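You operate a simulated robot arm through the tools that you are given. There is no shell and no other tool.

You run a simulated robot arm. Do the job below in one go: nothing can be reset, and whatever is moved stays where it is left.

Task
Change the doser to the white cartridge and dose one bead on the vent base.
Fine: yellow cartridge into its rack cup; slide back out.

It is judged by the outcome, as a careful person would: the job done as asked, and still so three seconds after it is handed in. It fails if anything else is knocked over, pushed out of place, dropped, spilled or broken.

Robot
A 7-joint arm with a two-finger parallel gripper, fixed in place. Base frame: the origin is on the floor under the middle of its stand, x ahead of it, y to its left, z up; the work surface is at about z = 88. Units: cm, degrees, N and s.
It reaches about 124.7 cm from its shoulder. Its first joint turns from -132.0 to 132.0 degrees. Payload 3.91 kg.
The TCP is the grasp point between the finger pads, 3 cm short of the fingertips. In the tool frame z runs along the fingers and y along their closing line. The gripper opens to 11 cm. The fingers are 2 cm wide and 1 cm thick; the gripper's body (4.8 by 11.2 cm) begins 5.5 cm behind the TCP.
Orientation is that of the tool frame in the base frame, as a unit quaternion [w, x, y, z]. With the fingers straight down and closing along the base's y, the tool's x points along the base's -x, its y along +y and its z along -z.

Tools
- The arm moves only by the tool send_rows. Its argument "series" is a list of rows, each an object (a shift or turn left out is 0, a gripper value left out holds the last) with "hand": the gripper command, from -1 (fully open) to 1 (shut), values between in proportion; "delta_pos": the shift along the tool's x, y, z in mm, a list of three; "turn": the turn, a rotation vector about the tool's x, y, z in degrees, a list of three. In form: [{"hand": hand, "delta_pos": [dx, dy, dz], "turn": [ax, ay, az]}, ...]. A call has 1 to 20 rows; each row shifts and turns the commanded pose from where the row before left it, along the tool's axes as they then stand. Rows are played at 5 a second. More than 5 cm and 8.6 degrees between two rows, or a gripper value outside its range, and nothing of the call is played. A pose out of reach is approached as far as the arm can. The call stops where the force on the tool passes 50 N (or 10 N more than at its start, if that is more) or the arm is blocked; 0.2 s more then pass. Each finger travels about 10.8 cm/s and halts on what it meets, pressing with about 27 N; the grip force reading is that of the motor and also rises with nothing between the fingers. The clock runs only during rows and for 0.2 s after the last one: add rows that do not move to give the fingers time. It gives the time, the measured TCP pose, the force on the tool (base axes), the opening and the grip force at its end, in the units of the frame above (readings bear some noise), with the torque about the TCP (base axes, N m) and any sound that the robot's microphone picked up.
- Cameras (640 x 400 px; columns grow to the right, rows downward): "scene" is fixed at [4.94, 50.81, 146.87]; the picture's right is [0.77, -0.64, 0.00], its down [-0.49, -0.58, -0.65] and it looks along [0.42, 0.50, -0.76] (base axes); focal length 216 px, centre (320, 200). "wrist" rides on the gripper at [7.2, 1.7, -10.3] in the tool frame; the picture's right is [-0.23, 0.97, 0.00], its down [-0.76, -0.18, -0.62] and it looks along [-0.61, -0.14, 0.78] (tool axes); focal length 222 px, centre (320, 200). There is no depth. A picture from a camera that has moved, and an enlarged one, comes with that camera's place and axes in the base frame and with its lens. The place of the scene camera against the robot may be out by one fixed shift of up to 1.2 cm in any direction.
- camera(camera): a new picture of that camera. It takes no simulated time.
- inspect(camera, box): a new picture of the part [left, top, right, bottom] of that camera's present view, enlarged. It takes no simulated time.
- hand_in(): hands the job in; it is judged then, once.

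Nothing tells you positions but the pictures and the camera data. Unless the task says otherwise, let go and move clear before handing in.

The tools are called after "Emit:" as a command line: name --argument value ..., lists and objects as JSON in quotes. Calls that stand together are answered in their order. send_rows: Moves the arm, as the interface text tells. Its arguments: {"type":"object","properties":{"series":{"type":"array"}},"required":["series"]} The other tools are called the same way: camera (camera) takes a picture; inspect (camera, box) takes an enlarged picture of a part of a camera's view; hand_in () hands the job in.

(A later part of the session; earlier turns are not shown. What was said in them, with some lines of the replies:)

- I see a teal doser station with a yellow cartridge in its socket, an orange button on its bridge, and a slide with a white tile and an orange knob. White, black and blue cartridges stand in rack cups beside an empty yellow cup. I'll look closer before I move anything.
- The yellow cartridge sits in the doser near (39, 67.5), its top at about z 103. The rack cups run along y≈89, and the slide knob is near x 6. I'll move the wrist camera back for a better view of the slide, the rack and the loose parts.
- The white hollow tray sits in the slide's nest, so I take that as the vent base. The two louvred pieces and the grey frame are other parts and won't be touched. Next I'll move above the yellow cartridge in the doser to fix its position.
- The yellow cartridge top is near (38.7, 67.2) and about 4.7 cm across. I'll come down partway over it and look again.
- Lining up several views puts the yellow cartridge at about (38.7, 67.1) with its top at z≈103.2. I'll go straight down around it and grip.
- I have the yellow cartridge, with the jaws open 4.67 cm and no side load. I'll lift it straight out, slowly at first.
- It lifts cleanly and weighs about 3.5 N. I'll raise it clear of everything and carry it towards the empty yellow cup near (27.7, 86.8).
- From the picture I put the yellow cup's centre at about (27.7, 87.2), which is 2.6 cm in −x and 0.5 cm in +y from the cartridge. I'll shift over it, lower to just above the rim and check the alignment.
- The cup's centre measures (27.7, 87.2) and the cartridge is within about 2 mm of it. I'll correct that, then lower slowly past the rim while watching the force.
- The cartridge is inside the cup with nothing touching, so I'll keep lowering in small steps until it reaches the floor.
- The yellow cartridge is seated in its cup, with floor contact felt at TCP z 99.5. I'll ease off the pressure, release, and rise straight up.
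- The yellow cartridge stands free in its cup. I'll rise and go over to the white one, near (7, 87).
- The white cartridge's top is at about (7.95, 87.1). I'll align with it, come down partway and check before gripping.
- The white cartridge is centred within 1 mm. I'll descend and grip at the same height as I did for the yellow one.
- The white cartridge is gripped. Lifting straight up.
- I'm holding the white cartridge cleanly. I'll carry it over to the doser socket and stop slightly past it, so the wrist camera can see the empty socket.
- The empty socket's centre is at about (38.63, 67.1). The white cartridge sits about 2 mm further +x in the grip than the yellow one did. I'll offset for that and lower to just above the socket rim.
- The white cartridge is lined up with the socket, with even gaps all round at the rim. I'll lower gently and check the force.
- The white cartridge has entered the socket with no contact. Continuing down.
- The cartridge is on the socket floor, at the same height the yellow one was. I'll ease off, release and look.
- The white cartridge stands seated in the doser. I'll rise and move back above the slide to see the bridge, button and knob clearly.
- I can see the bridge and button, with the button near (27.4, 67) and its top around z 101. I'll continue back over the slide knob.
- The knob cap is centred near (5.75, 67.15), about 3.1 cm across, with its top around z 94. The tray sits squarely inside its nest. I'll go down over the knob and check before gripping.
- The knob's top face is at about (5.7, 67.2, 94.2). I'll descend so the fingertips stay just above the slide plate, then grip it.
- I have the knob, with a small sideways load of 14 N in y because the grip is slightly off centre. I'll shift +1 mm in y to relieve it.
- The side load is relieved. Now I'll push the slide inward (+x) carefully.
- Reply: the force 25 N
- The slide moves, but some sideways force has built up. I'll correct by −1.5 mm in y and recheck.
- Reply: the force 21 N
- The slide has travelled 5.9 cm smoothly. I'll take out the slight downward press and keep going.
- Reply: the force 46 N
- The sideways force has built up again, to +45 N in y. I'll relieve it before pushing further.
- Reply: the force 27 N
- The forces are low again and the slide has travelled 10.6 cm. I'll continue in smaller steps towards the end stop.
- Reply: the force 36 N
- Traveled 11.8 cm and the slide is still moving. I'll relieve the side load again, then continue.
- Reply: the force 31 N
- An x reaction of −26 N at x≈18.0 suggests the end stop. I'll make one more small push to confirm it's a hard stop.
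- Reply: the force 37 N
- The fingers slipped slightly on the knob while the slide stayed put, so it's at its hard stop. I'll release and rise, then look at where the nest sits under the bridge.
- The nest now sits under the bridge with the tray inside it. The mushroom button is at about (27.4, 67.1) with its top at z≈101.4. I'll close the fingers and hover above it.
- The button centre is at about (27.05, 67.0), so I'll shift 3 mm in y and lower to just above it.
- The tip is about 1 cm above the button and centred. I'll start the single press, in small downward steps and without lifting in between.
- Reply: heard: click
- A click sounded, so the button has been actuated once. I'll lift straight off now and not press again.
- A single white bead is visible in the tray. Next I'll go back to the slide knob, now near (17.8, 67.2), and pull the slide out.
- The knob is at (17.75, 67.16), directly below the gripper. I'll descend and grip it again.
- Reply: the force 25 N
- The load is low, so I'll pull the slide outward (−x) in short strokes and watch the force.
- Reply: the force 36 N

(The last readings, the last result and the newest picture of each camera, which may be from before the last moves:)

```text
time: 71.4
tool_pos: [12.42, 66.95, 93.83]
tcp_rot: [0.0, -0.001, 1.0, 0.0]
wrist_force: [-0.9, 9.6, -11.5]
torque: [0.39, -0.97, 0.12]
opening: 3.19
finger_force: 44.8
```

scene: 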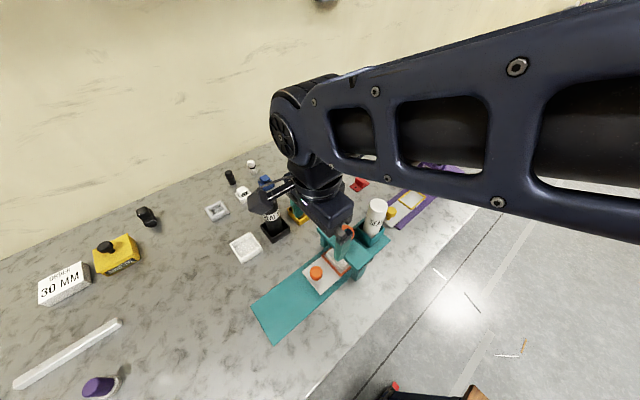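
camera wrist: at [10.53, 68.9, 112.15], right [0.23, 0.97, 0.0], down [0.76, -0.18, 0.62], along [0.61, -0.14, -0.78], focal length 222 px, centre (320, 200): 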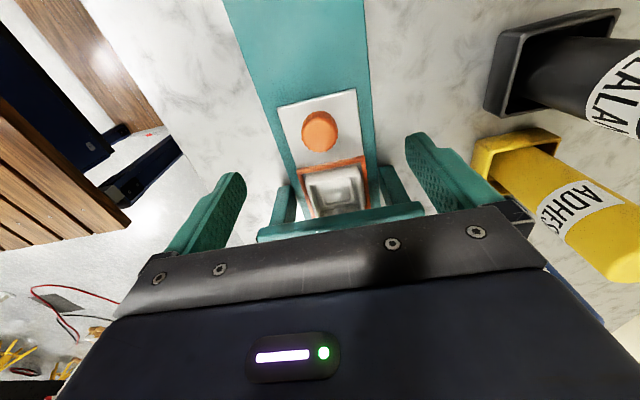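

Emit:
send_rows --series '[{"hand": 1, "delta_pos": [0, 0.6, 0.3]}, {"delta_pos": [8, 0, 0]}, {"delta_pos": [10, 0, 0]}, {"delta_pos": [10, 0, 0]}, {}]'

Emit:
camera --camera "wrist"

```text
time: 72.6
tool_pos: [9.52, 66.88, 93.95]
tcp_rot: [0.0, -0.001, 1.0, 0.0]
wrist_force: [-0.7, -7.7, 4.2]
torque: [0.22, -0.42, 0.13]
opening: 3.19
finger_force: 45.1
```

```text
taken
camera wrist: at [2.14, 68.82, 104.25], right [0.23, 0.97, 0.0], down [0.76, -0.18, 0.62], along [0.61, -0.14, -0.78], focal length 222 px, centre (320, 200)
```

wrist: 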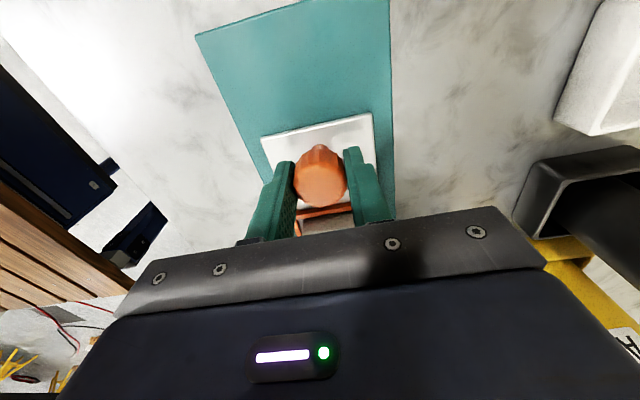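

The slide comes out smoothly, with 3.8 cm left to its starting position.

Emit:
send_rows --series '[{"hand": 1, "delta_pos": [8, 0, 0]}, {"delta_pos": [10, 0, 0]}, {"delta_pos": [10, 0, 0]}, {}]'

```text
time: 73.6
tool_pos: [6.64, 66.95, 93.81]
tcp_rot: [0.0, 0.001, 1.0, -0.002]
wrist_force: [-1.3, -30.0, -14.4]
torque: [0.22, -0.32, -0.12]
opening: 3.17
finger_force: 45.2
```

Emit:
send_rows --series '[{"hand": 1, "delta_pos": [0, -1.2, 0.3]}, {"delta_pos": [3, 0, 0]}, {"delta_pos": [3, 0, 0]}, {}]'

```text
time: 74.6
tool_pos: [6.04, 66.98, 93.89]
tcp_rot: [0.0, 0.001, 1.0, 0.001]
wrist_force: [-3.6, -12.6, -0.4]
torque: [-0.49, -0.26, 0.11]
opening: 3.15
finger_force: 44.6
```

Emit:
send_rows --series '[{"hand": 1, "delta_pos": [2, 0, 0]}, {"delta_pos": [1.5, 0, 0]}, {}]'

Emit:
camera --camera "wrist"

```text
time: 75.4
tool_pos: [6.0, 66.96, 93.83]
tcp_rot: [0.0, 0.002, 1.0, 0.001]
wrist_force: [27.6, -3.7, 2.7]
torque: [-0.45, -0.5, 0.0]
opening: 3.19
finger_force: 45.3
```

```text
taken
camera wrist: at [-1.32, 68.82, 104.25], right [0.23, 0.97, 0.0], down [0.76, -0.18, 0.62], along [0.61, -0.14, -0.78], focal length 222 px, centre (320, 200)
```

wrist: 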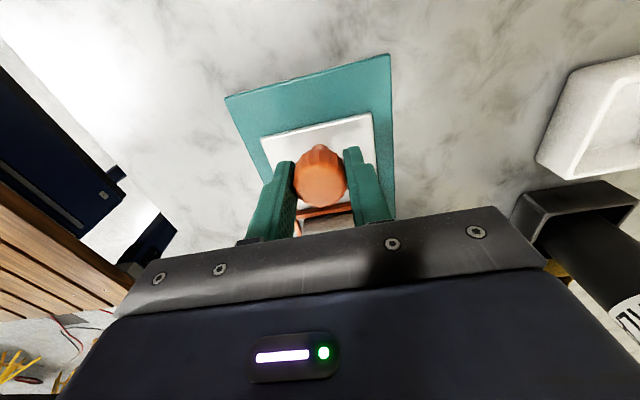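

The outer stop is reached with a +27 N reaction, and the slide is back at its starting position. I'll release the knob, rise clear and inspect.

Emit:
send_rows --series '[{"hand": 0.4, "delta_pos": [-1, 0, 0]}, {"hand": 0}, {"hand": -0.6}, {"hand": -1}, {"hand": -1}, {"delta_pos": [0, 0, -15]}, {"delta_pos": [0, 0, -30]}, {"delta_pos": [0, 0, -30]}, {"delta_pos": [0, 0, -30]}, {"delta_pos": [0, 0, -35]}, {"delta_pos": [0, 0, -35]}, {"delta_pos": [0, 0, -35]}, {}, {}]'

Emit:
camera --camera "wrist"

Emit:
inspect --camera "wrist" --box '[260, 40, 400, 220]'

```text
time: 78.4
tool_pos: [5.88, 66.87, 114.93]
tcp_rot: [0.0, -0.001, 1.0, 0.0]
wrist_force: [0.5, 0.0, -0.9]
torque: [-0.02, 0.06, -0.05]
opening: 11.0
finger_force: 0.1
```

```text
taken
camera wrist: at [-1.41, 68.63, 125.28], right [0.23, 0.97, 0.0], down [0.76, -0.18, 0.62], along [0.61, -0.14, -0.78], focal length 222 px, centre (320, 200)
```

wrist: 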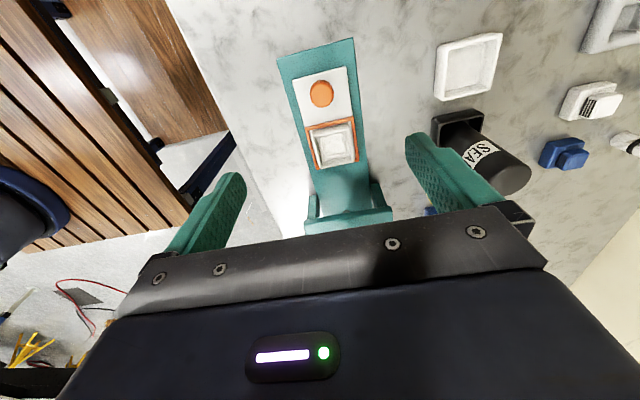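

```text
2.22 times, centred on (330, 130) of wrist
camera zoom: at [-1.41, 68.63, 125.28], right [0.23, 0.97, 0.0], down [0.76, -0.18, 0.62], along [0.61, -0.14, -0.78], focal length 494 px, centre (298, 356)
```

zoom: 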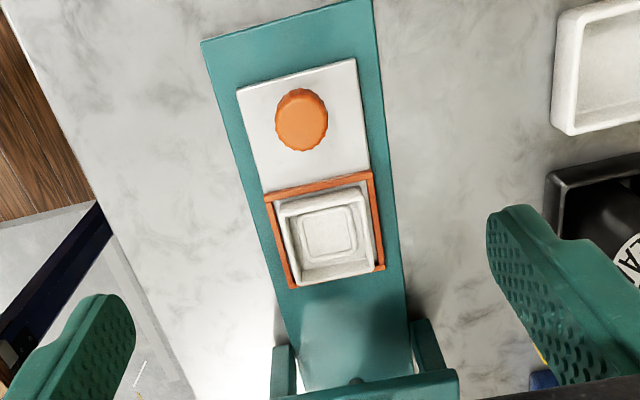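

The slide is out, and the tray carries one square white bead. I'll move the arm up and back towards its start position, then check the whole scene.

Emit:
send_rows --series '[{"hand": -1, "delta_pos": [-20, 0, -25]}, {"delta_pos": [-20, 0, -35]}, {"delta_pos": [-25, 0, -35]}, {"delta_pos": [-30, 0, -35]}, {"delta_pos": [-30, 0, 0]}, {"delta_pos": [-30, 0, 0]}, {"delta_pos": [-30, 0, 0]}, {"delta_pos": [-20, 0, 0]}, {}, {}]'

Emit:
camera --camera "scene"

Emit:
inspect --camera "scene" --box '[200, 140, 440, 350]'

Emit:
camera --camera "wrist"

```text
time: 80.6
tool_pos: [26.38, 66.95, 127.93]
tcp_rot: [0.0, 0.001, 1.0, 0.0]
wrist_force: [0.1, 0.1, 0.9]
torque: [0.01, 0.0, -0.02]
opening: 10.99
finger_force: 0.0
```

```text
taken
```

scene: 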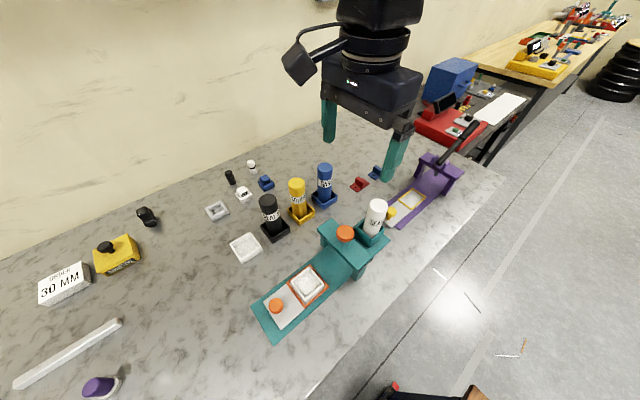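

```text
1.90 times, centred on (320, 245) of scene
camera zoom: at [4.94, 50.81, 146.87], right [0.77, -0.64, 0.0], down [-0.49, -0.58, -0.65], along [0.42, 0.5, -0.76], focal length 412 px, centre (320, 114)
```

zoom: 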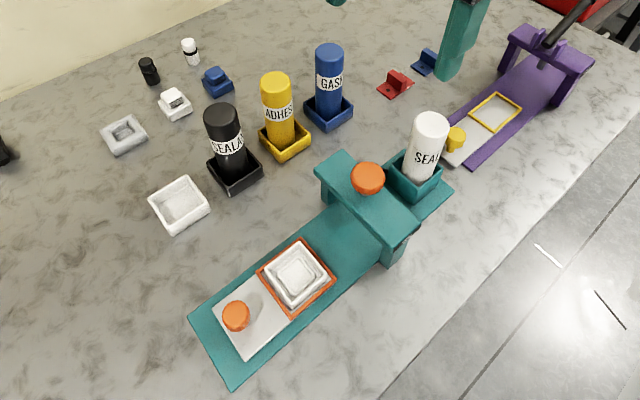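

```text
taken
camera wrist: at [19.06, 68.8, 138.27], right [0.23, 0.97, 0.0], down [0.76, -0.18, 0.62], along [0.61, -0.14, -0.78], focal length 222 px, centre (320, 200)
```

wrist: 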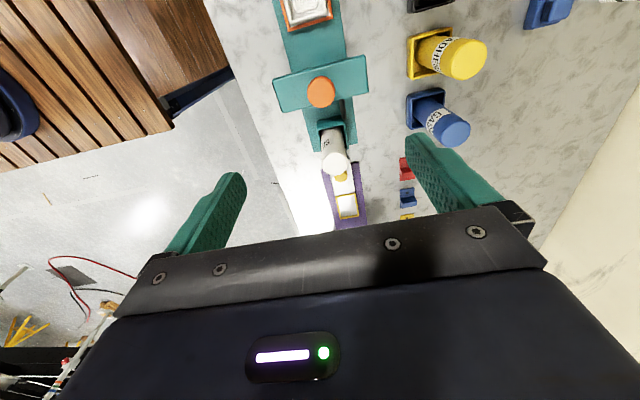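

The white cartridge is upright in the doser and the yellow one is in its yellow rack cup. The slide is back at its starting position, with one bead in the vent base. Everything else is where it started and the arm is clear, so I'm handing in.

Emit:
hand_in

```text
The job is handed in.
```

I changed the doser to the white cartridge, dosed one bead on the vent base and handed the job in. I haven't seen a verdict on it.

- **Cartridges:** the white cartridge is seated upright in the doser. The yellow one stands in its yellow rack cup.
- **Bead:** I pushed the slide in to its stop and pressed the button once, until it clicked. One white bead shows in the tray on the slide, which I took to be the vent base because it was already in the nest.
- **Slide:** it is back out at its outer stop, where it started.
- **Everything else:** in the final pictures nothing else has moved. The gripper is open and the arm is clear of the bench.
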